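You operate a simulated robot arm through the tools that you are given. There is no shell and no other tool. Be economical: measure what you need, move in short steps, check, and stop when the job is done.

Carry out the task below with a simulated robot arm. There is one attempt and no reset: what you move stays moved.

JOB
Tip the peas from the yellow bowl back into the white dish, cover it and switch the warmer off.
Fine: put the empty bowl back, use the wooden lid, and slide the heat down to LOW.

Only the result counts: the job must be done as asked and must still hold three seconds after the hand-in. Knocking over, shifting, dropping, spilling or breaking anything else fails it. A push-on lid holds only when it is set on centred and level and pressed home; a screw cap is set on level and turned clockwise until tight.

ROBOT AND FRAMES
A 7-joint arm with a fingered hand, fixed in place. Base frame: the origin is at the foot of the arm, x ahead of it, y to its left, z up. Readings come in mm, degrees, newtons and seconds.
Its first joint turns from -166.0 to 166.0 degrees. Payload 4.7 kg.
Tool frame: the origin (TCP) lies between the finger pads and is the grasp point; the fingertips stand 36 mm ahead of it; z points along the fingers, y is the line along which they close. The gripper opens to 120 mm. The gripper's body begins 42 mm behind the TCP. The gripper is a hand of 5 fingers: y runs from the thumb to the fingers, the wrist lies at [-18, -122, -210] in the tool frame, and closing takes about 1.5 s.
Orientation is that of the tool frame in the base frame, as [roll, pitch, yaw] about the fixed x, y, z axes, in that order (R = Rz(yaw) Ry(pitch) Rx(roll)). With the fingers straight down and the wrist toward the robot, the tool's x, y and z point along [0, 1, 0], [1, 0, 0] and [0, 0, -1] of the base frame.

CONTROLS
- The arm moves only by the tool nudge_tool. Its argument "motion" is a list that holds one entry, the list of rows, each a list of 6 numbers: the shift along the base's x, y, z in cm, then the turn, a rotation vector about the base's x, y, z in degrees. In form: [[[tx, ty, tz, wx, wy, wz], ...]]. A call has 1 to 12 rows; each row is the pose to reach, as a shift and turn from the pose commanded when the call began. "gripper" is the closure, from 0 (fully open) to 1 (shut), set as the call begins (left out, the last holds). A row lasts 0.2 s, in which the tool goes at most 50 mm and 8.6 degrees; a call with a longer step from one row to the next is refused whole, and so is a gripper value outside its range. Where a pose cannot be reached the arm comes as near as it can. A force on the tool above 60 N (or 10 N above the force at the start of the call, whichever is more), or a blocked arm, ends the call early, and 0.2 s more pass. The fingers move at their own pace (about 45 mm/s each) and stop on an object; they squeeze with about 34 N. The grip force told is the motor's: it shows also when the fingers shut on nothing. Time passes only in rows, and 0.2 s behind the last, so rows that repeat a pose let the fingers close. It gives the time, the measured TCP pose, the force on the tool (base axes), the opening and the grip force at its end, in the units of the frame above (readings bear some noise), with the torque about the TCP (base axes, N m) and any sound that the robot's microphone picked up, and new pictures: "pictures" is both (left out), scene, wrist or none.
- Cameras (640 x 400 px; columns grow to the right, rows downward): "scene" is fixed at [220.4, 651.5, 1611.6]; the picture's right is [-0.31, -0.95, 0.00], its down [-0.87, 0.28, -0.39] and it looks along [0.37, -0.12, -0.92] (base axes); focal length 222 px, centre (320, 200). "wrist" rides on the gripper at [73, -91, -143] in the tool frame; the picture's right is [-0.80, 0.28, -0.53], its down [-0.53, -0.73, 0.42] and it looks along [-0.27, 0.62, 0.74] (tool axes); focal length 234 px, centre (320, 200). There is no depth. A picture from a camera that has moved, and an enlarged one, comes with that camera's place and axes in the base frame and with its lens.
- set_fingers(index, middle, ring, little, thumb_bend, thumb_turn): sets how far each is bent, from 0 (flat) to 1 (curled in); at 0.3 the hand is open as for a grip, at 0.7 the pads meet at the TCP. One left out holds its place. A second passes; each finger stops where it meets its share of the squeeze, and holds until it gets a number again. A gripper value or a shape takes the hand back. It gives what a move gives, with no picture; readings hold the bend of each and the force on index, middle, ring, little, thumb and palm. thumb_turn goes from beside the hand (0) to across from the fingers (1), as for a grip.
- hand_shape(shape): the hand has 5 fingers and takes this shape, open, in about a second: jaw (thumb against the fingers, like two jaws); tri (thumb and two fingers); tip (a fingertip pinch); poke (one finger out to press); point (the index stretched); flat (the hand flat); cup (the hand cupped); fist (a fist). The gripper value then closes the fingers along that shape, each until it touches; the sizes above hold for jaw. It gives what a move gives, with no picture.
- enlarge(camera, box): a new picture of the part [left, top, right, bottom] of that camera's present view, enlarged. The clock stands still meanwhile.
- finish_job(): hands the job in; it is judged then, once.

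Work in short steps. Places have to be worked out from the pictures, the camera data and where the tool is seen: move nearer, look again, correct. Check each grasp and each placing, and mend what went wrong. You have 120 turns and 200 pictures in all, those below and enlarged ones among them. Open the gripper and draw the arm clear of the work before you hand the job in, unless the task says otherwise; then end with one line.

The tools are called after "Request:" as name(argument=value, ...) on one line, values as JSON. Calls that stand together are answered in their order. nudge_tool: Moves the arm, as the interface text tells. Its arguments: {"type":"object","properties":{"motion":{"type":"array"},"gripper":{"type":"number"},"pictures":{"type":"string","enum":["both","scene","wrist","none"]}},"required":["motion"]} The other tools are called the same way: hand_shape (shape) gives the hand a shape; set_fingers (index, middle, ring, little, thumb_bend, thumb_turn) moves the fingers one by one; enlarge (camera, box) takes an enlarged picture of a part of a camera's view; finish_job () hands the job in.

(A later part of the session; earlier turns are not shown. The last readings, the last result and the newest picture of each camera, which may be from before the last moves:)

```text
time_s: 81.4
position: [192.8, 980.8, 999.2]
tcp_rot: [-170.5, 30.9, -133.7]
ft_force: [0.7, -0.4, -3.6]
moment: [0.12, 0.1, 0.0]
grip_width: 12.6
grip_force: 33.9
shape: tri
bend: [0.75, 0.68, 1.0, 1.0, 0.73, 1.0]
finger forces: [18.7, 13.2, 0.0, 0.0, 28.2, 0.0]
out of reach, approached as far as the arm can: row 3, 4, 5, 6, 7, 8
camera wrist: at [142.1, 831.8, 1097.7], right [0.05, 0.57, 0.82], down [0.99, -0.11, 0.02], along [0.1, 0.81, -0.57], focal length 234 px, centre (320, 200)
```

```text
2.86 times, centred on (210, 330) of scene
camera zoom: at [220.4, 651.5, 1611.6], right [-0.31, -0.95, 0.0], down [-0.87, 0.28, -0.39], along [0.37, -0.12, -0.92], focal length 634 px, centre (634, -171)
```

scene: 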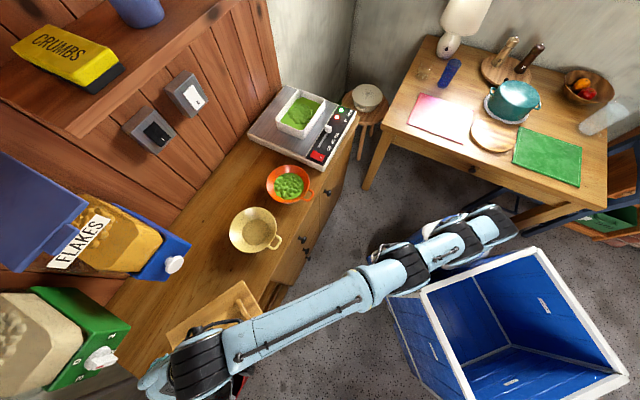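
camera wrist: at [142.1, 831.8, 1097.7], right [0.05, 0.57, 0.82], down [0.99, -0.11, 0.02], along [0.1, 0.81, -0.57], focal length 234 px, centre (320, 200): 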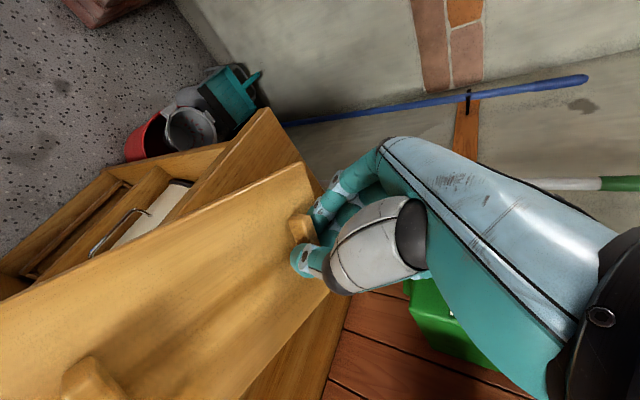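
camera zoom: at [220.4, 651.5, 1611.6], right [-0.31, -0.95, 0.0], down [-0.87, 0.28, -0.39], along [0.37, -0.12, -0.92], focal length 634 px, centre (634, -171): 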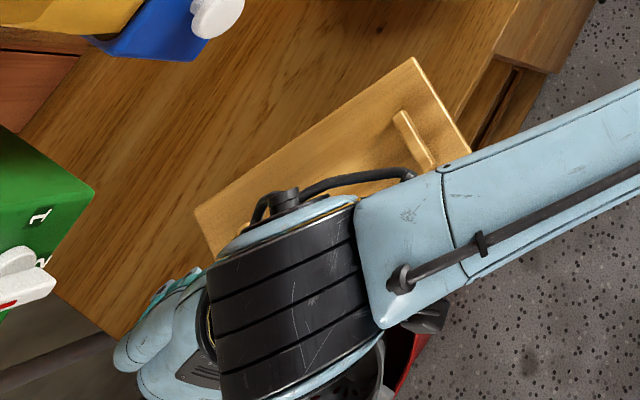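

The lid is held but twisted about 23° in the fingers. The grip seems steady, so I bring it back toward the middle of the work area, where the arm has more freedom, and check it there.

Request:
nudge_tool(motion=[[[1.5, -1.5, 1, 0, 0, 0], [4, -4, 2.5, 0, 0, 0], [7, -6.5, 4, 0, 0, 0], [10, -9, 5, 0, 0, 0], [13, -11.5, 6, 0, 0, 0], [16, -14, 7, 0, 0, 0], [19, -16.5, 8, 0, 0, 0], [21, -18, 8, 0, 0, 0], [21, -18, 8, 0, 0, 0]]])

Request:
enlarge(camera="scene", box=[170, 160, 370, 320])

```text
time_s: 83.4
position: [399.8, 800.4, 1081.9]
tcp_rot: [-170.7, 30.9, -133.6]
ft_force: [-0.7, -0.3, -1.7]
moment: [0.15, 0.1, 0.01]
grip_width: 12.2
grip_force: 34.0
shape: tri
bend: [0.75, 0.68, 1.0, 1.0, 0.73, 1.0]
finger forces: [18.5, 13.3, 0.0, 0.0, 28.3, 0.1]
camera wrist: at [350.9, 651.7, 1178.7], right [0.05, 0.57, 0.82], down [0.99, -0.11, 0.02], along [0.1, 0.81, -0.57], focal length 234 px, centre (320, 200)
```

scene: 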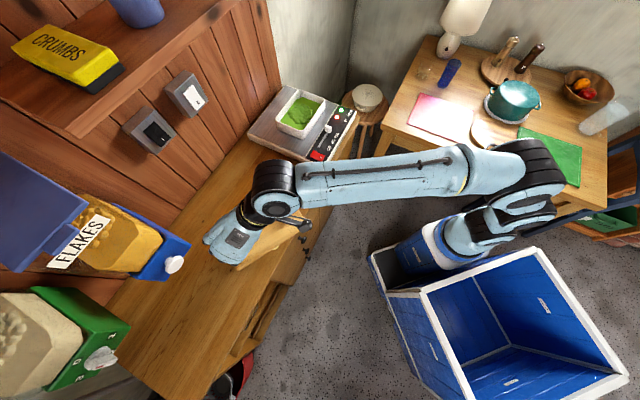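
wrist: 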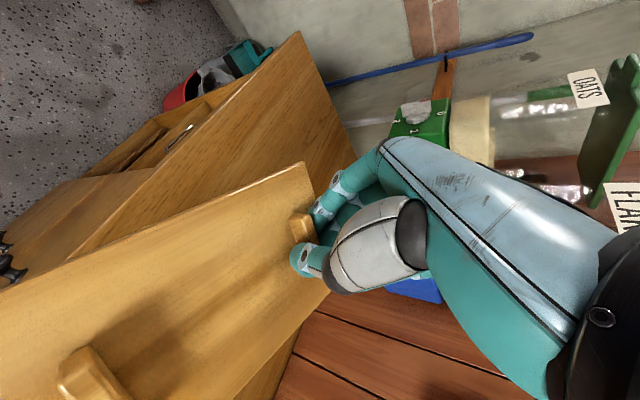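

```text
2.50 times, centred on (270, 240) of scene
camera zoom: at [220.4, 651.5, 1611.6], right [-0.31, -0.95, 0.0], down [-0.87, 0.28, -0.39], along [0.37, -0.12, -0.92], focal length 555 px, centre (445, 100)
```

zoom: 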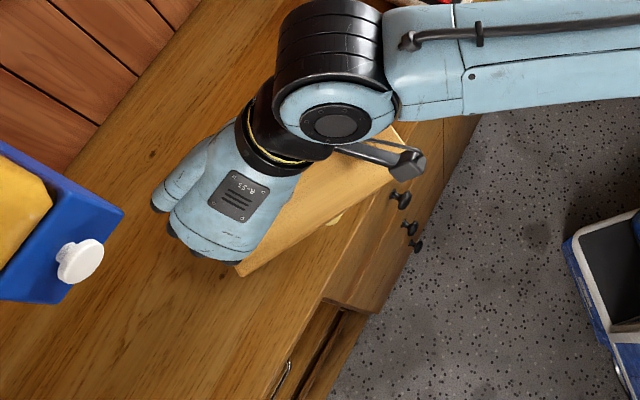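

The grip is steady and the lid is level, with its long axis at about −82° azimuth. The dish needs −48°. I carry it toward the dish while turning +33°, watching the reach flags.

Request:
nudge_tool(motion=[[[1.5, -0.8, 0.3, 0, 0, 1], [4.5, -2.5, 0.6, 0, 0, 3], [8, -4.5, 1, 0, 0, 5.5], [11.5, -6.5, 1, 0, 0, 8], [15, -8.4, 1, 0, 0, 11], [18.5, -10.4, 1, 0, 0, 14], [22, -12.4, 1, 0, 0, 17], [25.5, -14.3, 1, 0, 0, 20], [29, -16.3, 1, 0, 0, 23], [31, -17.4, 1, 0, 0, 25], [31.5, -17.7, 1, 0, 0, 25]]])

```text
time_s: 85.8
position: [717.5, 624.2, 1092.8]
tcp_rot: [-170.8, 31.0, -108.7]
ft_force: [0.1, 0.3, -2.7]
moment: [0.11, 0.1, -0.05]
grip_width: 12.1
grip_force: 34.5
shape: tri
bend: [0.75, 0.68, 1.0, 1.0, 0.73, 0.99]
finger forces: [18.2, 13.1, 0.0, 0.0, 28.3, 0.1]
camera wrist: at [735.6, 466.8, 1189.3], right [-0.2, 0.54, 0.82], down [0.95, 0.32, 0.02], along [-0.26, 0.78, -0.57], focal length 234 px, centre (320, 200)
```

scene: 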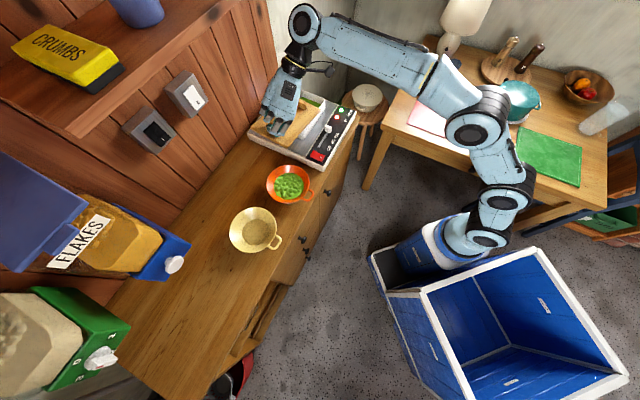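
wrist: 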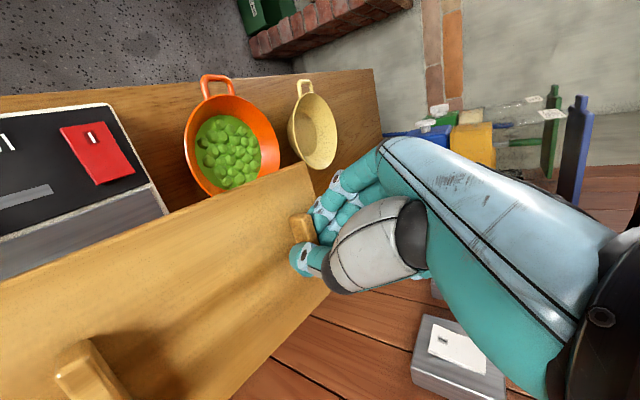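

All reached. I continue to above the dish.

Request:
nudge_tool(motion=[[[2, -1.2, 0, 0, 0, 1.5], [5, -3, 0, 0, 0, 4], [8, -4.8, 0, 0, 0, 6.5], [10.5, -6.2, 0, 0, 0, 8.5], [10.9, -6.4, 0, 0, 0, 8.5], [10.9, -6.4, 0, 0, 0, 8.5]]])

Request:
enlarge(camera="scene", box=[230, 40, 390, 170])

```text
time_s: 87.2
position: [825.4, 560.1, 1091.4]
tcp_rot: [-170.7, 30.9, -100.3]
ft_force: [0.0, -0.5, -1.8]
moment: [0.09, 0.11, 0.01]
grip_width: 12.2
grip_force: 33.8
shape: tri
bend: [0.75, 0.68, 1.0, 1.0, 0.73, 0.99]
finger forces: [18.3, 12.9, 0.0, 0.1, 28.5, 0.0]
camera wrist: at [866.2, 407.7, 1189.3], right [-0.28, 0.5, 0.82], down [0.89, 0.46, 0.02], along [-0.37, 0.73, -0.57], focal length 234 px, centre (320, 200)
```

scene: 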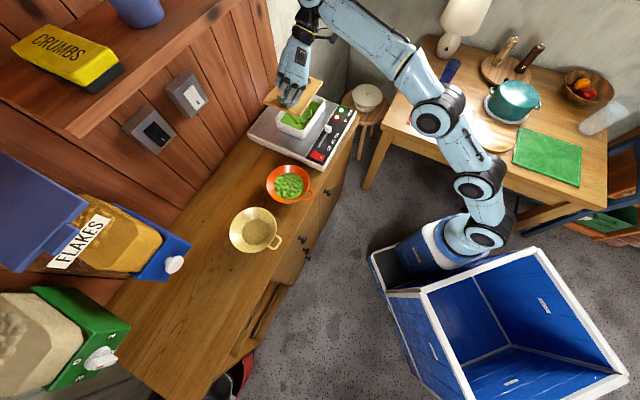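
wrist: 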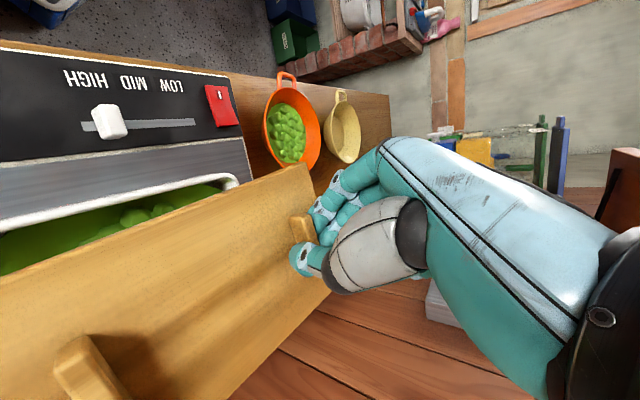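

```text
3.08 times, centred on (310, 105) of scene
camera zoom: at [220.4, 651.5, 1611.6], right [-0.31, -0.95, 0.0], down [-0.87, 0.28, -0.39], along [0.37, -0.12, -0.92], focal length 683 px, centre (351, 492)
```

zoom: 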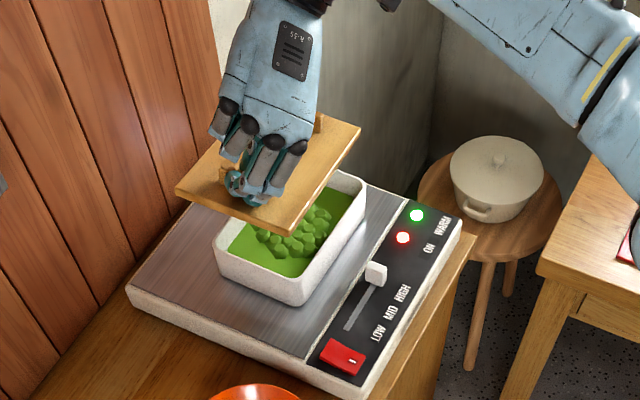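

The lid is over the dish. I enlarge strongly to compare its edges with the dish.

Request:
enlarge(camera="scene", box=[265, 70, 335, 125])

Request:
enlarge(camera="wrist", box=[0, 140, 340, 400])

```text
7.27 times, centred on (300, 98) of scene
camera zoom: at [220.4, 651.5, 1611.6], right [-0.31, -0.95, 0.0], down [-0.87, 0.28, -0.39], along [0.37, -0.12, -0.92], focal length 1614 px, centre (466, 946)
```

zoom: 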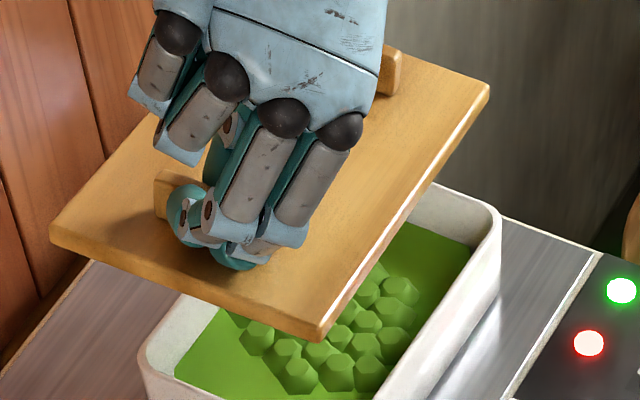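

```text
1.54 times, centred on (170, 270) of wrist
camera zoom: at [866.2, 407.7, 1189.3], right [-0.28, 0.5, 0.82], down [0.89, 0.46, 0.02], along [-0.37, 0.73, -0.57], focal length 360 px, centre (551, 92)
```

zoom: 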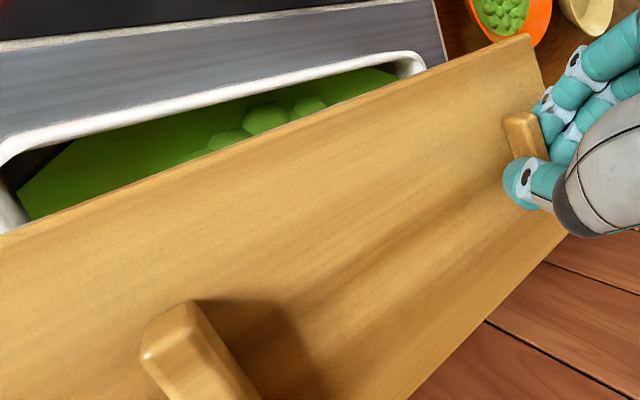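

The lid is nearly aligned, with the far end drooping a few degrees and yaw off by about 3°. I correct both and lower 50 mm for a closer comparison.

Request:
nudge_tool(motion=[[[0, 0, -1, -1.2, -1.15, -1], [0, 0, -2, -2.4, -2.3, -2], [0, 0, -3, -3.6, -3.45, -3], [0, 0, -4, -3.6, -3.45, -3], [0, 0, -5, -3.6, -3.45, -3], [0, 0, -5, -3.6, -3.45, -3]]])

Request:
enlarge(camera="scene", box=[265, 70, 335, 125])

Request:
enlarge(camera="wrist", box=[0, 140, 340, 400])

```text
time_s: 88.6
position: [824.2, 560.4, 1040.2]
tcp_rot: [-166.0, 27.9, -101.0]
ft_force: [-0.1, -0.2, -2.7]
moment: [0.08, 0.1, 0.02]
grip_width: 12.0
grip_force: 34.3
shape: tri
bend: [0.75, 0.68, 1.0, 1.0, 0.73, 0.99]
finger forces: [18.2, 13.1, 0.0, 0.0, 28.5, 0.0]
camera wrist: at [852.0, 412.7, 1149.4], right [-0.29, 0.57, 0.77], down [0.91, 0.42, 0.04], along [-0.3, 0.71, -0.64], focal length 234 px, centre (320, 200)
```

scene: 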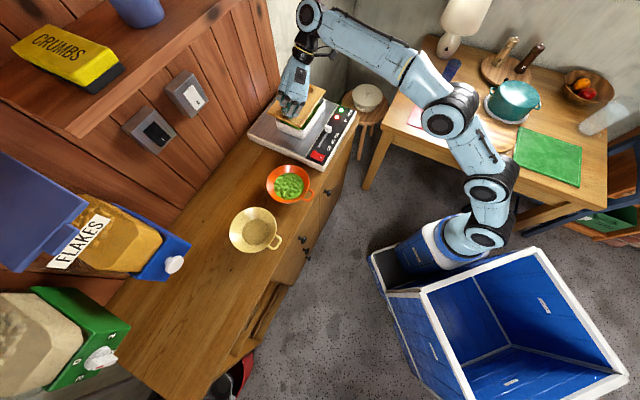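
wrist: 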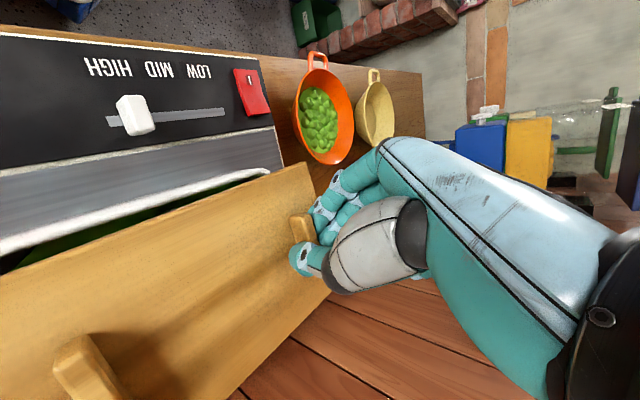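

```text
7.27 times, centred on (300, 98) of scene
camera zoom: at [220.4, 651.5, 1611.6], right [-0.31, -0.95, 0.0], down [-0.87, 0.28, -0.39], along [0.37, -0.12, -0.92], focal length 1614 px, centre (466, 946)
```

zoom: 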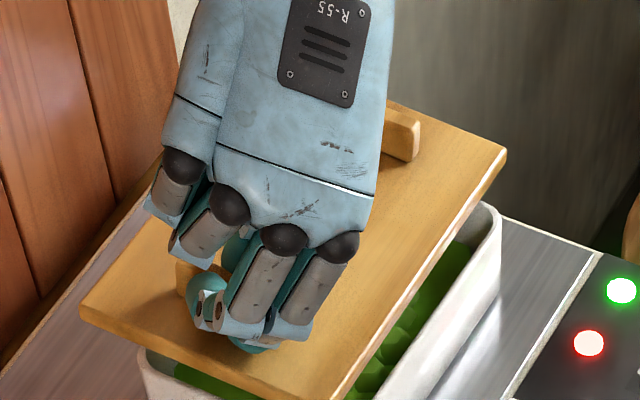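

```text
1.54 times, centred on (170, 270) of wrist
camera zoom: at [852.0, 412.7, 1149.4], right [-0.29, 0.57, 0.77], down [0.91, 0.42, 0.04], along [-0.3, 0.71, -0.64], focal length 360 px, centre (551, 92)
```

zoom: 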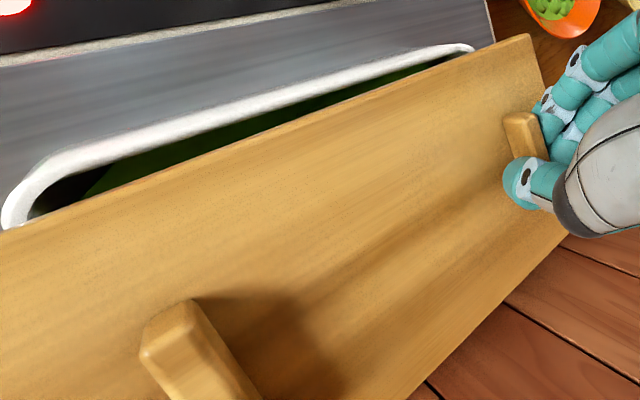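

The far end still droops about 6°. I add 6° of roll and −2° of yaw here, then re-measure.

Request:
nudge_tool(motion=[[[0, 0, 0, -2.1, -2, -1], [0, 0, 0, -4.3, -4.1, -2], [0, 0, 0, -4.3, -4.1, -2]]], pictures="none")

Request:
enlarge(camera="scene", box=[260, 60, 340, 130])

Request:
enlarge(camera="wrist", box=[0, 80, 340, 400])

```text
time_s: 89.4
position: [825.1, 561.1, 1040.7]
tcp_rot: [-160.6, 24.6, -100.6]
ft_force: [-0.2, -0.3, -2.9]
moment: [0.08, 0.15, 0.0]
grip_width: 12.2
grip_force: 34.4
shape: tri
bend: [0.75, 0.68, 1.0, 1.0, 0.73, 0.99]
finger forces: [18.2, 13.3, 0.0, 0.0, 28.4, 0.0]
```

```text
5.71 times, centred on (300, 95) of scene
camera zoom: at [220.4, 651.5, 1611.6], right [-0.31, -0.95, 0.0], down [-0.87, 0.28, -0.39], along [0.37, -0.12, -0.92], focal length 1268 px, centre (434, 800)
```

zoom: 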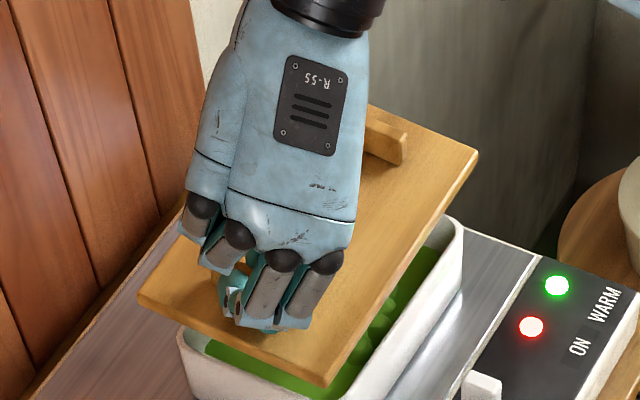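

```text
1.25 times, centred on (170, 240) of wrist
camera zoom: at [838.9, 420.4, 1161.6], right [-0.33, 0.63, 0.7], down [0.92, 0.39, 0.08], along [-0.22, 0.67, -0.71], focal length 293 px, centre (508, 150)
```

zoom: 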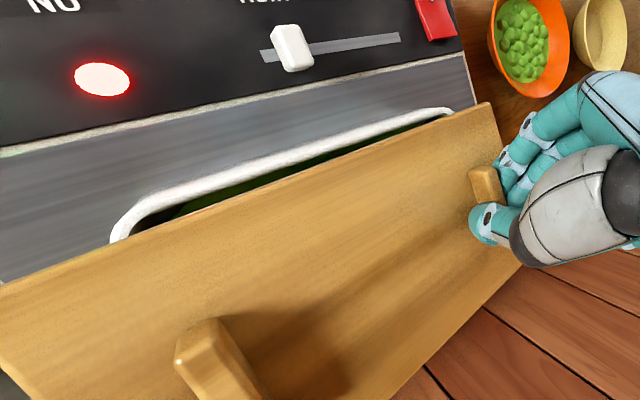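

Now the lid is level and parallel to the dish (azimuth −44°). I take out a slight front-back tilt and lower 37 mm to compare directly.

Request:
nudge_tool(motion=[[[0.2, -0.1, -1, -1, 1, 0], [0.4, -0.2, -2, -2.2, 2.1, 0], [0.5, -0.3, -3, -2.2, 2.1, 0], [0.5, -0.3, -3.7, -2.2, 2.1, 0], [0.5, -0.3, -3.7, -2.2, 2.1, 0]]], pictures="none")

Request:
enlarge(camera="scene", box=[260, 60, 340, 130])

Request:
enlarge(camera="wrist", box=[0, 80, 340, 400])

```text
time_s: 90.6
position: [829.0, 556.9, 1008.3]
tcp_rot: [-162.2, 22.5, -101.2]
ft_force: [3.1, 3.8, 32.3]
moment: [0.36, 0.03, -0.01]
grip_width: 12.9
grip_force: 34.0
shape: tri
bend: [0.76, 0.71, 1.0, 1.0, 0.73, 0.99]
finger forces: [29.3, 17.0, 0.0, 0.1, 36.1, 0.1]
```

```text
5.71 times, centred on (300, 95) of scene
camera zoom: at [220.4, 651.5, 1611.6], right [-0.31, -0.95, 0.0], down [-0.87, 0.28, -0.39], along [0.37, -0.12, -0.92], focal length 1268 px, centre (434, 800)
```

zoom: 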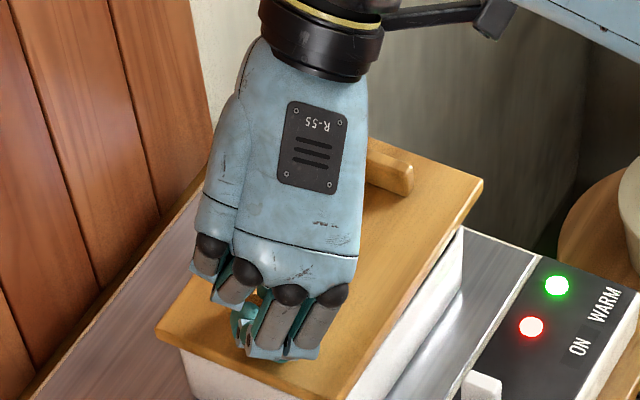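

```text
1.25 times, centred on (170, 240) of wrist
camera zoom: at [846.0, 420.8, 1133.5], right [-0.31, 0.66, 0.69], down [0.92, 0.39, 0.04], along [-0.24, 0.65, -0.72], focal length 293 px, centre (508, 150)
```

zoom: 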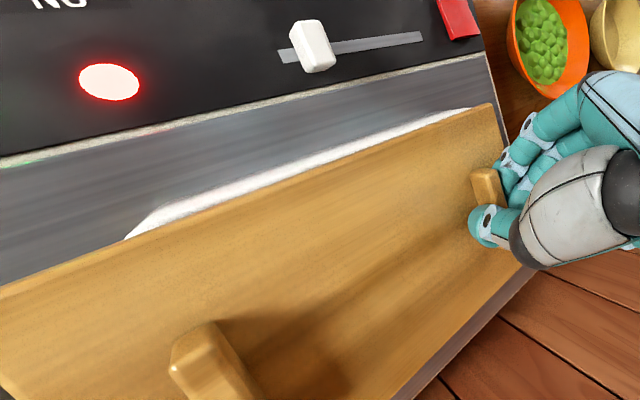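

The lid touched the rim earlier than expected (rim near z≈950) with 32 N. From the corners it is about 7 mm too far right and 3 mm too far back. I lift 8 mm, shift it and look again.

Request:
nudge_tool(motion=[[[0, 0, 0.5, 0, 0, 0], [-0.4, 0.15, 0.9, 0, 0, 0], [-0.75, 0.3, 0.9, 0, 0, 0], [-0.75, 0.3, 0.9, 0, 0, 0]]], pictures="none")

Request:
enlarge(camera="scene", box=[260, 60, 340, 130])

Request:
enlarge(camera="wrist", box=[0, 80, 340, 400])

```text
time_s: 91.6
position: [820.7, 560.7, 1010.0]
tcp_rot: [-162.7, 21.9, -101.3]
ft_force: [0.8, 0.2, -3.0]
moment: [0.06, 0.1, -0.01]
grip_width: 11.9
grip_force: 34.5
shape: tri
bend: [0.75, 0.71, 1.0, 1.0, 0.73, 0.99]
finger forces: [18.9, 13.7, 0.0, 0.0, 29.3, 0.1]
```

```text
5.71 times, centred on (300, 95) of scene
camera zoom: at [220.4, 651.5, 1611.6], right [-0.31, -0.95, 0.0], down [-0.87, 0.28, -0.39], along [0.37, -0.12, -0.92], focal length 1268 px, centre (434, 800)
```

zoom: 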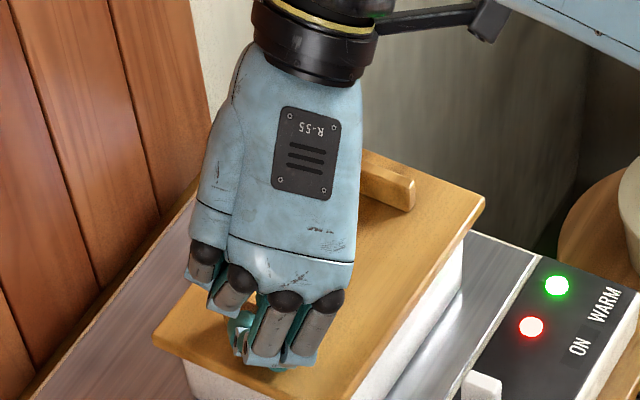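

```text
1.25 times, centred on (170, 240) of wrist
camera zoom: at [840.5, 425.6, 1136.4], right [-0.3, 0.66, 0.69], down [0.92, 0.39, 0.03], along [-0.25, 0.64, -0.73], focal length 293 px, centre (508, 150)
```

zoom: 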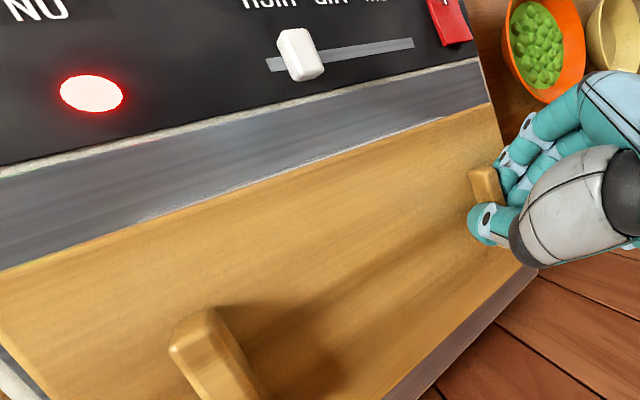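

Released from contact, the lid settled, and it is now about 6 mm too far left and 4 mm too far forward. I shift (+6.5, −1.5 mm) and re-measure.

Request:
nudge_tool(motion=[[[0.35, -0.1, 0, 0, 0, 0], [0.65, -0.15, 0, 0, 0, 0], [0.65, -0.15, 0, 0, 0, 0]]], pictures="none")

Request:
enlarge(camera="scene", box=[265, 75, 335, 135])

Request:
enlarge(camera="wrist", box=[0, 80, 340, 400])

```text
time_s: 92.4
position: [827.6, 559.5, 1013.1]
tcp_rot: [-162.5, 22.1, -101.2]
ft_force: [-1.8, 1.6, -2.1]
moment: [0.16, 0.23, 0.06]
grip_width: 12.1
grip_force: 34.1
shape: tri
bend: [0.75, 0.71, 1.0, 1.0, 0.73, 0.99]
finger forces: [19.5, 15.4, 0.0, 0.0, 28.7, 0.0]
```

```text
6.67 times, centred on (300, 105) of scene
camera zoom: at [220.4, 651.5, 1611.6], right [-0.31, -0.95, 0.0], down [-0.87, 0.28, -0.39], along [0.37, -0.12, -0.92], focal length 1480 px, centre (453, 833)
```

zoom: 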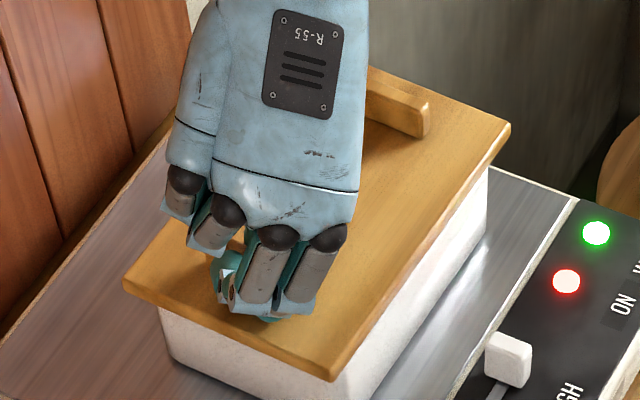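

```text
1.25 times, centred on (170, 240) of wrist
camera zoom: at [847.0, 423.9, 1138.4], right [-0.3, 0.66, 0.69], down [0.92, 0.39, 0.03], along [-0.25, 0.64, -0.73], focal length 293 px, centre (508, 150)
```

zoom: 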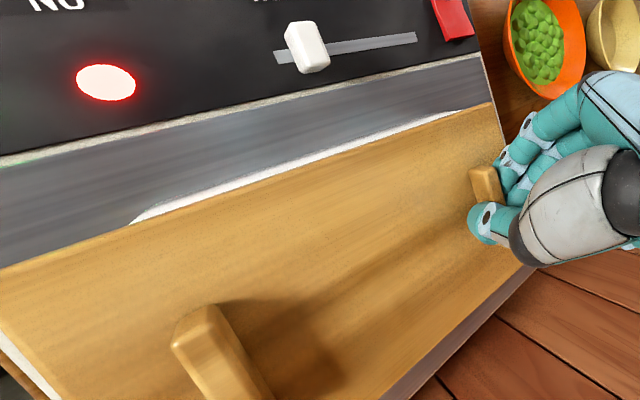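

I judge the lid still about 4–5 mm too far back and right. I shift (−4.5, +1 mm) and check both views again.

Request:
nudge_tool(motion=[[[-0.25, 0.05, 0.1, 0, 0, 0], [-0.45, 0.1, 0.1, 0, 0, 0], [-0.45, 0.1, 0, 0, 0, 0]]], pictures="none")

Request:
enlarge(camera="scene", box=[275, 85, 335, 135])

Request:
enlarge(camera="wrist", box=[0, 140, 340, 400])

```text
time_s: 93.2
position: [824.0, 559.5, 1013.9]
tcp_rot: [-162.5, 22.0, -101.3]
ft_force: [-0.3, 0.0, -2.7]
moment: [0.12, 0.12, -0.01]
grip_width: 11.9
grip_force: 34.1
shape: tri
bend: [0.75, 0.71, 1.0, 1.0, 0.73, 0.99]
finger forces: [18.8, 13.7, 0.0, 0.0, 29.0, 0.0]
```

```text
8.00 times, centred on (305, 110) of scene
camera zoom: at [220.4, 651.5, 1611.6], right [-0.31, -0.95, 0.0], down [-0.87, 0.28, -0.39], along [0.37, -0.12, -0.92], focal length 1775 px, centre (440, 920)
```

zoom: 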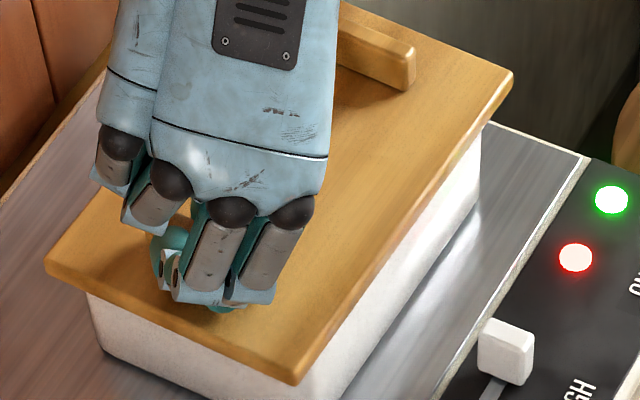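

```text
1.54 times, centred on (170, 270) of wrist
camera zoom: at [842.7, 424.3, 1138.8], right [-0.3, 0.66, 0.69], down [0.92, 0.39, 0.03], along [-0.25, 0.64, -0.73], focal length 360 px, centre (551, 92)
```

zoom: 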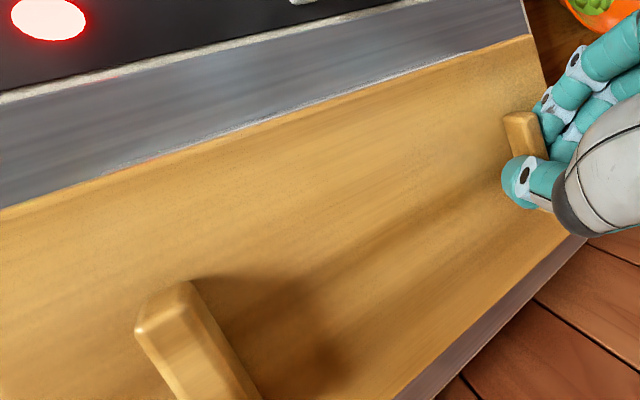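

The front edge is flush and the overhangs are even (35/30 px). I lower in small steps until contact.

Request:
nudge_tool(motion=[[[0, 0, -0.15, 0, 0, 0], [0, 0, -0.3, 0, 0, 0], [0, 0, -0.45, 0, 0, 0], [0, 0, -0.5, 0, 0, 0]]], pictures="none")

Request:
enlarge(camera="scene", box=[275, 85, 335, 135])

```text
time_s: 94.2
position: [824.7, 559.2, 1008.1]
tcp_rot: [-162.5, 22.1, -101.4]
ft_force: [-0.2, -0.2, 2.7]
moment: [0.05, 0.24, 0.0]
grip_width: 12.3
grip_force: 34.2
shape: tri
bend: [0.75, 0.71, 1.0, 1.0, 0.73, 0.99]
finger forces: [24.6, 12.5, 0.0, 0.1, 30.1, 0.0]
```

```text
8.00 times, centred on (305, 110) of scene
camera zoom: at [220.4, 651.5, 1611.6], right [-0.31, -0.95, 0.0], down [-0.87, 0.28, -0.39], along [0.37, -0.12, -0.92], focal length 1775 px, centre (440, 920)
```

zoom: 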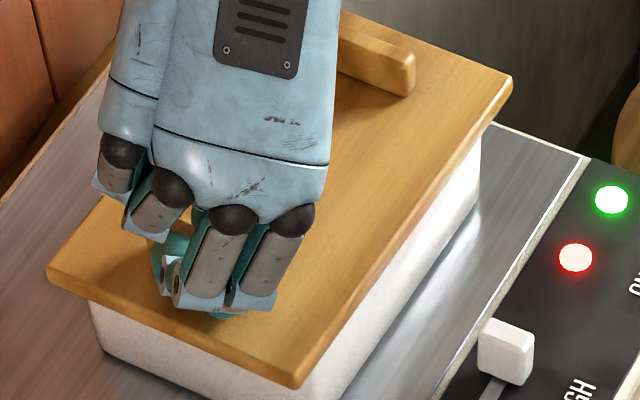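

Light contact (about 5 N). I make one last 2.5 mm correction toward the front and set it down.

Request:
nudge_tool(motion=[[[0, 0, 0.4, 0, 0, 0], [-0.25, 0.05, 0.4, 0, 0, 0], [-0.25, 0.05, 0.1, 0, 0, 0], [-0.25, 0.05, -0.2, 0, 0, 0], [-0.25, 0.05, -0.2, 0, 0, 0]]], pictures="none")

Request:
enlarge(camera="scene", box=[275, 85, 335, 135])

Request:
enlarge(camera="wrist", box=[0, 140, 340, 400])

```text
time_s: 95.4
position: [821.4, 559.6, 1009.0]
tcp_rot: [-162.4, 22.3, -101.3]
ft_force: [-0.7, 0.5, 13.4]
moment: [0.18, 0.26, 0.03]
grip_width: 11.9
grip_force: 34.7
shape: tri
bend: [0.75, 0.71, 1.0, 1.0, 0.73, 0.99]
finger forces: [27.6, 14.1, 0.1, 0.0, 31.7, 0.0]
```

```text
8.00 times, centred on (305, 110) of scene
camera zoom: at [220.4, 651.5, 1611.6], right [-0.31, -0.95, 0.0], down [-0.87, 0.28, -0.39], along [0.37, -0.12, -0.92], focal length 1775 px, centre (440, 920)
```

zoom: 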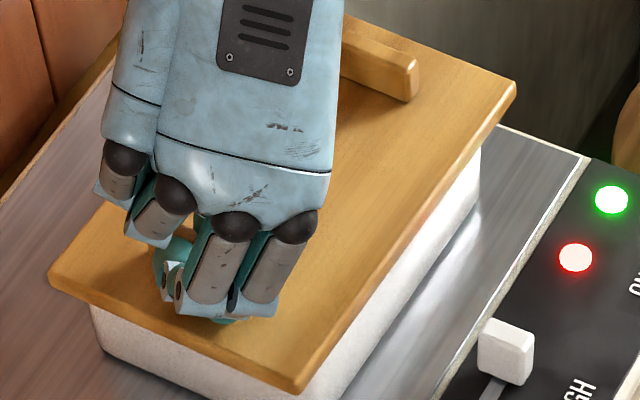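

```text
1.54 times, centred on (170, 270) of wrist
camera zoom: at [839.1, 424.1, 1134.2], right [-0.3, 0.66, 0.69], down [0.92, 0.39, 0.03], along [-0.25, 0.64, -0.72], focal length 360 px, centre (551, 92)
```

zoom: 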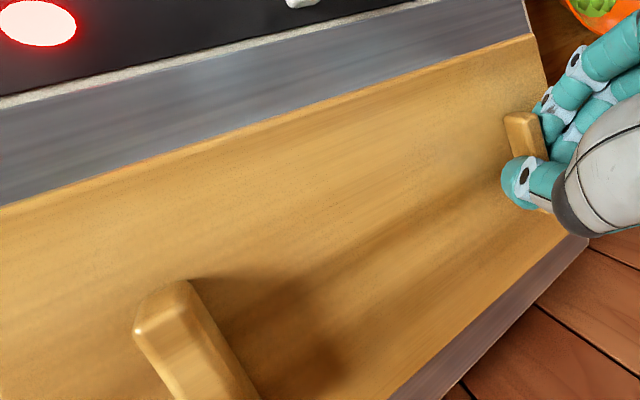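

By the corner offsets the lid is now centred (−32/+33 px, +19/−22 px). I open the fingers.

Request:
nudge_tool(motion=[[[0, 0, 0, 0, 0, 0], [0, 0, 0, 0, 0, 0], [0, 0, 0, 0, 0, 0], [0, 0, 0, 0, 0, 0]]], gripper=0.65, pictures="none")

Request:
enlarge(camera="scene", box=[275, 85, 335, 135])

```text
time_s: 96.4
position: [820.2, 559.8, 1008.4]
tcp_rot: [-162.4, 22.1, -101.2]
ft_force: [-4.0, 5.3, 18.7]
moment: [0.21, 0.17, -0.04]
grip_width: 41.1
grip_force: 0.1
shape: tri
bend: [0.76, 0.52, 0.99, 0.99, 0.73, 1.0]
finger forces: [28.4, 0.0, 0.0, 0.0, 0.0, 0.0]
```

```text
8.00 times, centred on (305, 110) of scene
camera zoom: at [220.4, 651.5, 1611.6], right [-0.31, -0.95, 0.0], down [-0.87, 0.28, -0.39], along [0.37, -0.12, -0.92], focal length 1775 px, centre (440, 920)
```

zoom: 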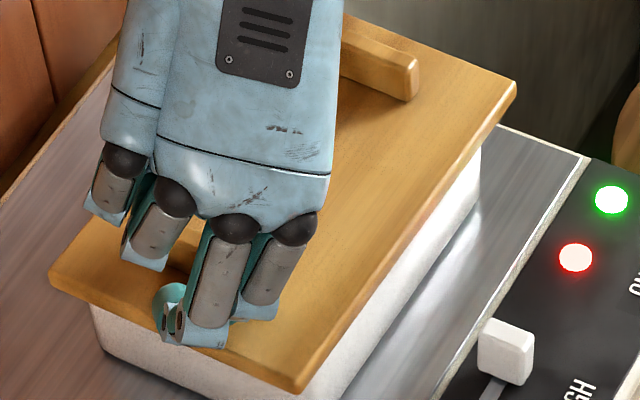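

Released; only the index still presses on the plate. I withdraw straight up.

Request:
nudge_tool(motion=[[[0, 0, 1, 0, 0, 0], [0, 0, 3, 0, 0, 0], [-0.5, -0.5, 6, 0, 0, 0], [-2, -2, 9, 0, 0, 0], [-5, -4, 11, 0, 0, 0], [-9, -6, 11, 0, 0, 0], [-13, -8, 11, 0, 0, 0]]])

Request:
enlarge(camera="scene", box=[255, 65, 355, 165])

```text
time_s: 98.0
position: [692.0, 478.6, 1112.9]
tcp_rot: [-162.6, 21.9, -101.4]
ft_force: [1.0, 0.2, -1.2]
moment: [-0.02, 0.04, -0.01]
grip_width: 41.9
grip_force: 0.0
shape: tri
bend: [0.74, 0.51, 0.99, 0.99, 0.73, 1.0]
finger forces: [0.0, 0.0, 0.1, 0.1, 0.0, 0.1]
camera wrist: at [711.0, 343.6, 1239.4], right [-0.3, 0.66, 0.69], down [0.92, 0.39, 0.03], along [-0.25, 0.64, -0.73], focal length 234 px, centre (320, 200)
```

scene: 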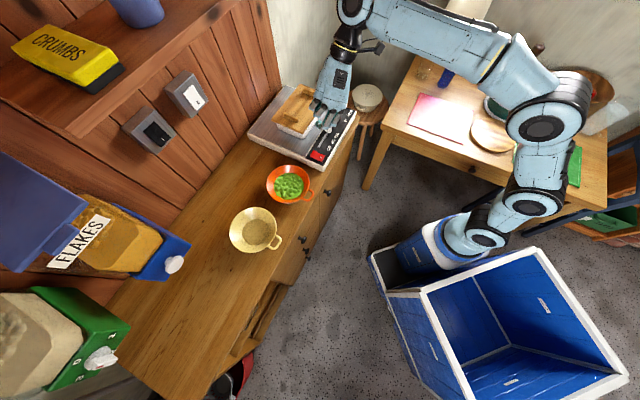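
wrist: 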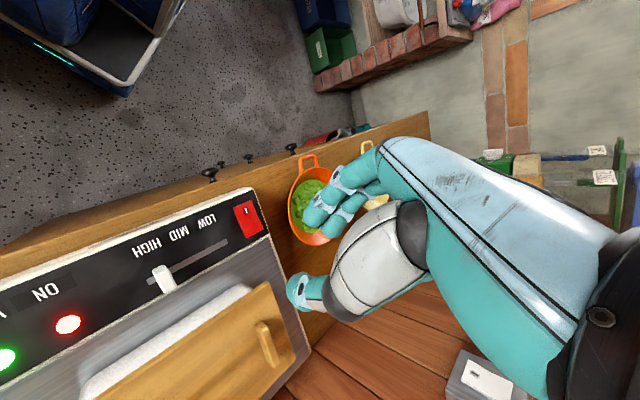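

```text
4.00 times, centred on (305, 115) of scene
camera zoom: at [220.4, 651.5, 1611.6], right [-0.31, -0.95, 0.0], down [-0.87, 0.28, -0.39], along [0.37, -0.12, -0.92], focal length 888 px, centre (380, 540)
```

zoom: 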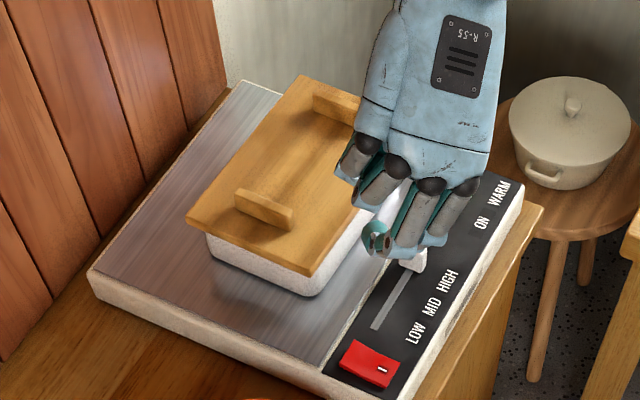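

The lid sits on the dish. I move the hand aside to see it unobstructed and rotate back by −30°.

Request:
nudge_tool(motion=[[[-3, -2, 1, 0, 0, -6], [-6, -4, 2, 0, 0, -12], [-9, -6, 3, 0, 0, -18], [-12, -8, 4, 0, 0, -24], [-14, -9, 5, 0, 0, -30]]], pictures="none")

Request:
enlarge(camera="scene", box=[260, 70, 340, 130])

Request:
enlarge(camera="wrist", box=[0, 100, 400, 400])

```text
time_s: 99.2
position: [550.7, 390.2, 1166.1]
tcp_rot: [-162.5, 21.9, -131.4]
ft_force: [-0.5, 0.7, -1.0]
moment: [-0.03, 0.01, -0.01]
grip_width: 41.8
grip_force: 0.0
shape: tri
bend: [0.74, 0.51, 0.99, 0.99, 0.73, 1.0]
finger forces: [0.1, 0.0, 0.1, 0.0, 0.0, 0.0]
```

```text
6.67 times, centred on (300, 100) of scene
camera zoom: at [220.4, 651.5, 1611.6], right [-0.31, -0.95, 0.0], down [-0.87, 0.28, -0.39], along [0.37, -0.12, -0.92], focal length 1480 px, centre (453, 867)
```

zoom: 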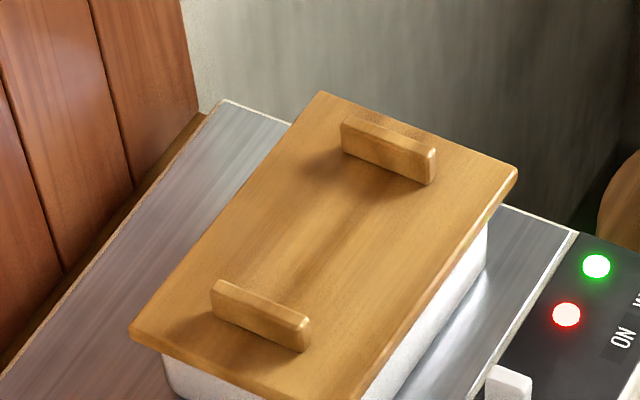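

```text
1.33 times, centred on (200, 250) of wrist
camera zoom: at [498.5, 264.4, 1291.6], right [0.07, 0.72, 0.69], down [0.99, -0.12, 0.03], along [0.11, 0.68, -0.73], focal length 312 px, centre (480, 133)
```

zoom: 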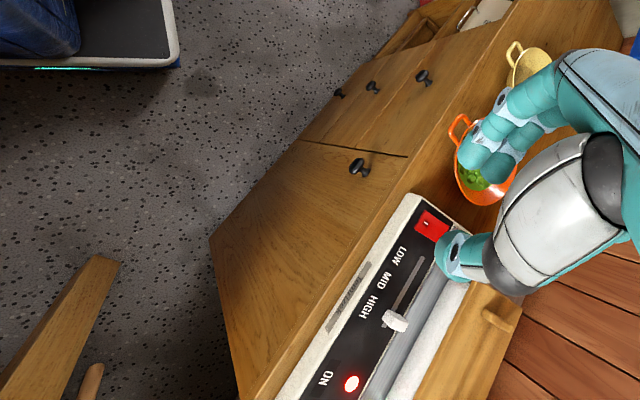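

The lid looks level and centred within about 3 mm. I close the fingertips and bring them above the lid's centre, between the handles, to press it home.

Request:
nudge_tool(motion=[[[4, 1.5, 0, 0, 0, 0], [8, 3, 0, 0, 0, 0], [12, 4.5, 0, 0, 0, 0], [16, 6, 0, 0, 0, 0], [20, 8, -1, 0, 0, 0], [24, 10, -3, 0, 0, 0], [28, 12, -5, 0, 0, 0], [30.4, 12.3, -8, 0, 0, 0], [30.4, 12.3, -11, 0, 0, 0], [30.4, 12.3, -13, 0, 0, 0], [30.4, 12.3, -13, 0, 0, 0]]], gripper=1.0)

Request:
enlarge(camera="scene", box=[250, 60, 350, 140])

Request:
enlarge(camera="wrist", box=[60, 100, 400, 400])

```text
time_s: 101.6
position: [855.6, 512.9, 1036.5]
tcp_rot: [-162.4, 22.0, -131.2]
ft_force: [0.2, 0.4, -0.5]
moment: [0.02, 0.02, 0.03]
grip_width: 0.0
grip_force: 34.0
shape: tri
bend: [0.7, 0.7, 1.0, 1.0, 0.52, 1.0]
finger forces: [0.1, 0.0, 0.0, 0.1, 0.1, 0.1]
camera wrist: at [804.3, 386.8, 1161.6], right [0.07, 0.72, 0.69], down [0.99, -0.12, 0.03], along [0.11, 0.68, -0.73], focal length 234 px, centre (320, 200)
```

scene: 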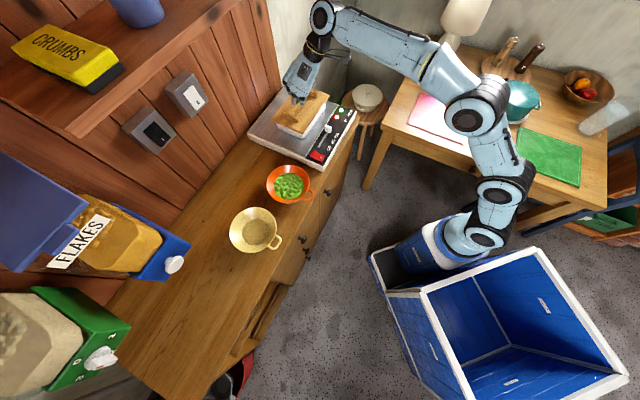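
wrist: 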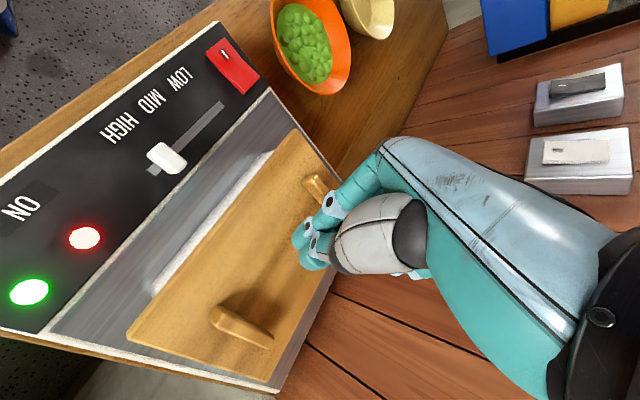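

```text
5.00 times, centred on (300, 100) of scene
camera zoom: at [220.4, 651.5, 1611.6], right [-0.31, -0.95, 0.0], down [-0.87, 0.28, -0.39], along [0.37, -0.12, -0.92], focal length 1110 px, centre (420, 700)
```

zoom: 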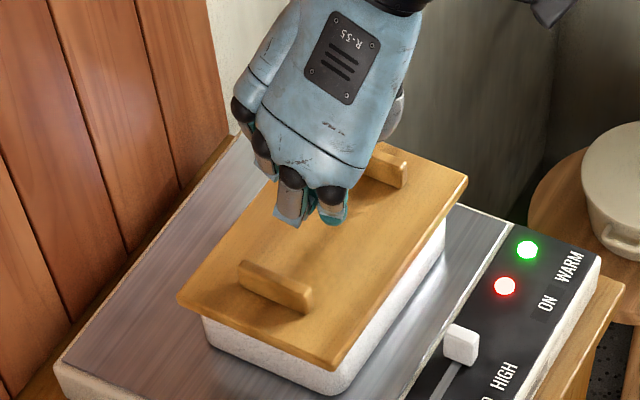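

```text
1.33 times, centred on (230, 250) of wrist
camera zoom: at [804.3, 386.8, 1161.6], right [0.07, 0.72, 0.69], down [0.99, -0.12, 0.03], along [0.11, 0.68, -0.73], focal length 312 px, centre (440, 133)
```

zoom: 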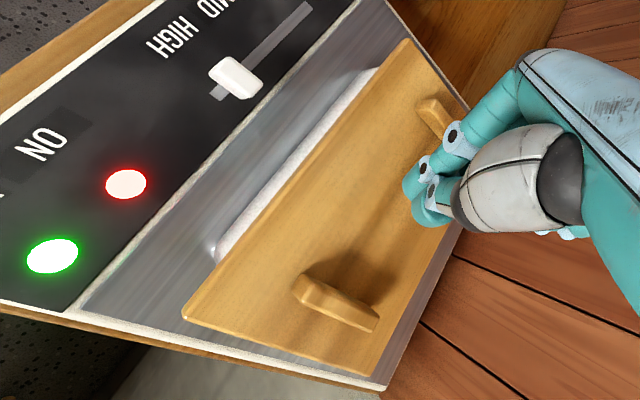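

The fingertips are above the lid's centre. I press down slowly; the call stops itself above 60 N.

Request:
nudge_tool(motion=[[[0, 0, -0.8, 0, 0, 0], [0, 0, -1.5, 0, 0, 0], [0, 0, -2, 0, 0, 0], [0, 0, -2.4, 0, 0, 0], [0, 0, -2.8, 0, 0, 0], [0, 0, -3.2, 0, 0, 0], [0, 0, -3.6, 0, 0, 0], [0, 0, -4, 0, 0, 0], [0, 0, -4.4, 0, 0, 0], [0, 0, -4.8, 0, 0, 0]]], pictures="none")

Request:
enlarge(camera="scene", box=[250, 60, 350, 140])

```text
time_s: 103.6
position: [855.1, 513.2, 1006.6]
tcp_rot: [-162.5, 23.4, -131.3]
ft_force: [-1.1, 1.0, 15.9]
moment: [-0.05, -0.04, 0.03]
grip_width: 0.0
grip_force: 34.1
shape: tri
bend: [0.7, 0.7, 1.0, 1.0, 0.52, 1.0]
finger forces: [0.1, 0.1, 0.0, 0.0, 0.0, 0.1]
stopped in row 10: the force on the tool passed its limit at 64 N (the readings are from after the stop); the commanded pose is now the measured one
```

```text
5.00 times, centred on (300, 100) of scene
camera zoom: at [220.4, 651.5, 1611.6], right [-0.31, -0.95, 0.0], down [-0.87, 0.28, -0.39], along [0.37, -0.12, -0.92], focal length 1110 px, centre (420, 700)
```

zoom: 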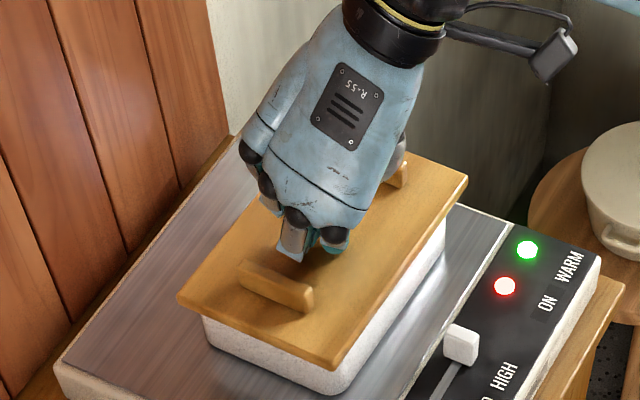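

The lid took a 64 N press at its centre without shifting. I back off to the front over the control panel, take the poke shape and look.

Request:
nudge_tool(motion=[[[0, 0, 2, 0, 0, 0], [0, 0, 5, 0, 0, 0], [-2, -2, 8, 0, 0, 0], [-5, -5, 8, 0, 0, 0], [-8, -8, 8, 0, 0, 0], [-9, -11, 8, 0, 0, 0]]], pictures="none")

Request:
hand_shape(shape="poke")

Request:
nudge_tool(motion=[[[0, 0, 0, 0, 0, 0]]])

Request:
enlarge(camera="scene", box=[250, 60, 370, 170])

Request:
enlarge(camera="wrist", box=[100, 80, 440, 380])

```text
time_s: 105.0
position: [762.1, 405.4, 1081.4]
tcp_rot: [-162.5, 22.9, -131.3]
ft_force: [-0.3, -0.1, -0.2]
moment: [0.0, 0.02, 0.0]
grip_width: 0.2
grip_force: 34.0
shape: tri
bend: [0.7, 0.7, 1.0, 1.0, 0.52, 1.0]
finger forces: [0.0, 0.1, 0.0, 0.1, 0.0, 0.1]
```

```text
time_s: 105.9
position: [764.4, 405.8, 1082.7]
tcp_rot: [-162.5, 22.9, -131.2]
ft_force: [-0.4, 1.1, -0.2]
moment: [0.03, 0.02, 0.0]
grip_width: 0.0
grip_force: 0.1
shape: poke
bend: [0.7, 0.7, 0.99, 0.99, 1.0, 1.0]
finger forces: [0.0, 0.0, 0.0, 0.0, 0.0, 0.1]
```

```text
time_s: 106.3
position: [763.7, 405.8, 1082.1]
tcp_rot: [-162.5, 22.9, -131.3]
ft_force: [0.6, -0.7, 0.0]
moment: [0.0, 0.0, 0.03]
grip_width: 0.1
grip_force: 0.0
shape: poke
bend: [0.7, 0.7, 0.99, 0.99, 1.0, 1.0]
finger forces: [0.0, 0.0, 0.0, 0.0, 0.0, 0.0]
camera wrist: at [711.5, 277.8, 1205.6], right [0.06, 0.71, 0.7], down [0.99, -0.12, 0.04], along [0.11, 0.69, -0.72], focal length 234 px, centre (320, 200)
```

scene: 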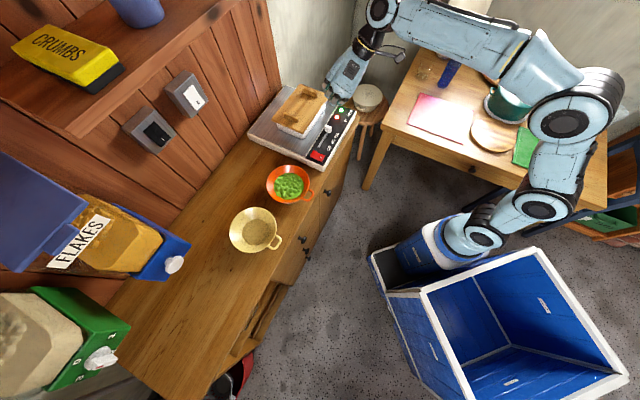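
wrist: 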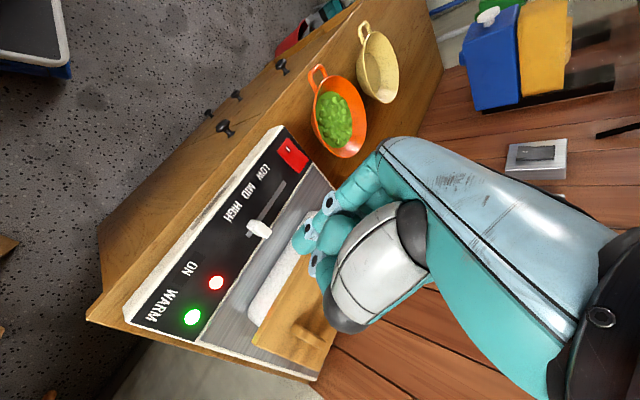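

```text
3.64 times, centred on (310, 115) of scene
camera zoom: at [220.4, 651.5, 1611.6], right [-0.31, -0.95, 0.0], down [-0.87, 0.28, -0.39], along [0.37, -0.12, -0.92], focal length 807 px, centre (356, 509)
```

zoom: 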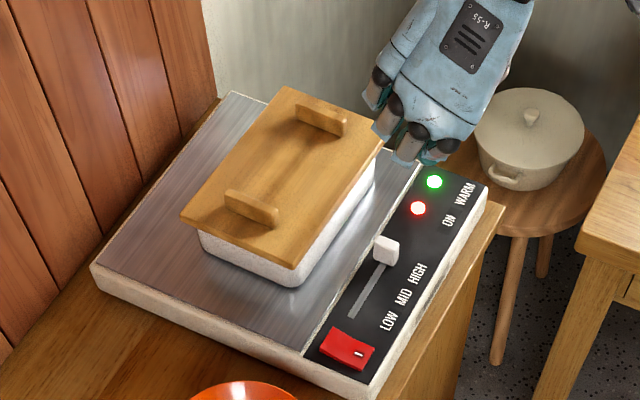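

```text
1.33 times, centred on (270, 230) of wrist
camera zoom: at [711.5, 277.8, 1205.6], right [0.06, 0.71, 0.7], down [0.99, -0.12, 0.04], along [0.11, 0.69, -0.72], focal length 312 px, centre (387, 160)
```

zoom: 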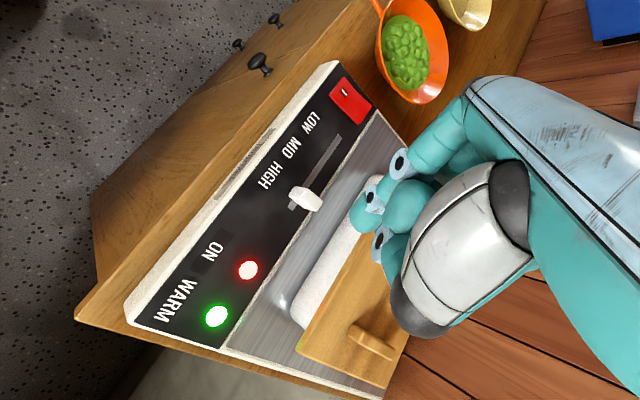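

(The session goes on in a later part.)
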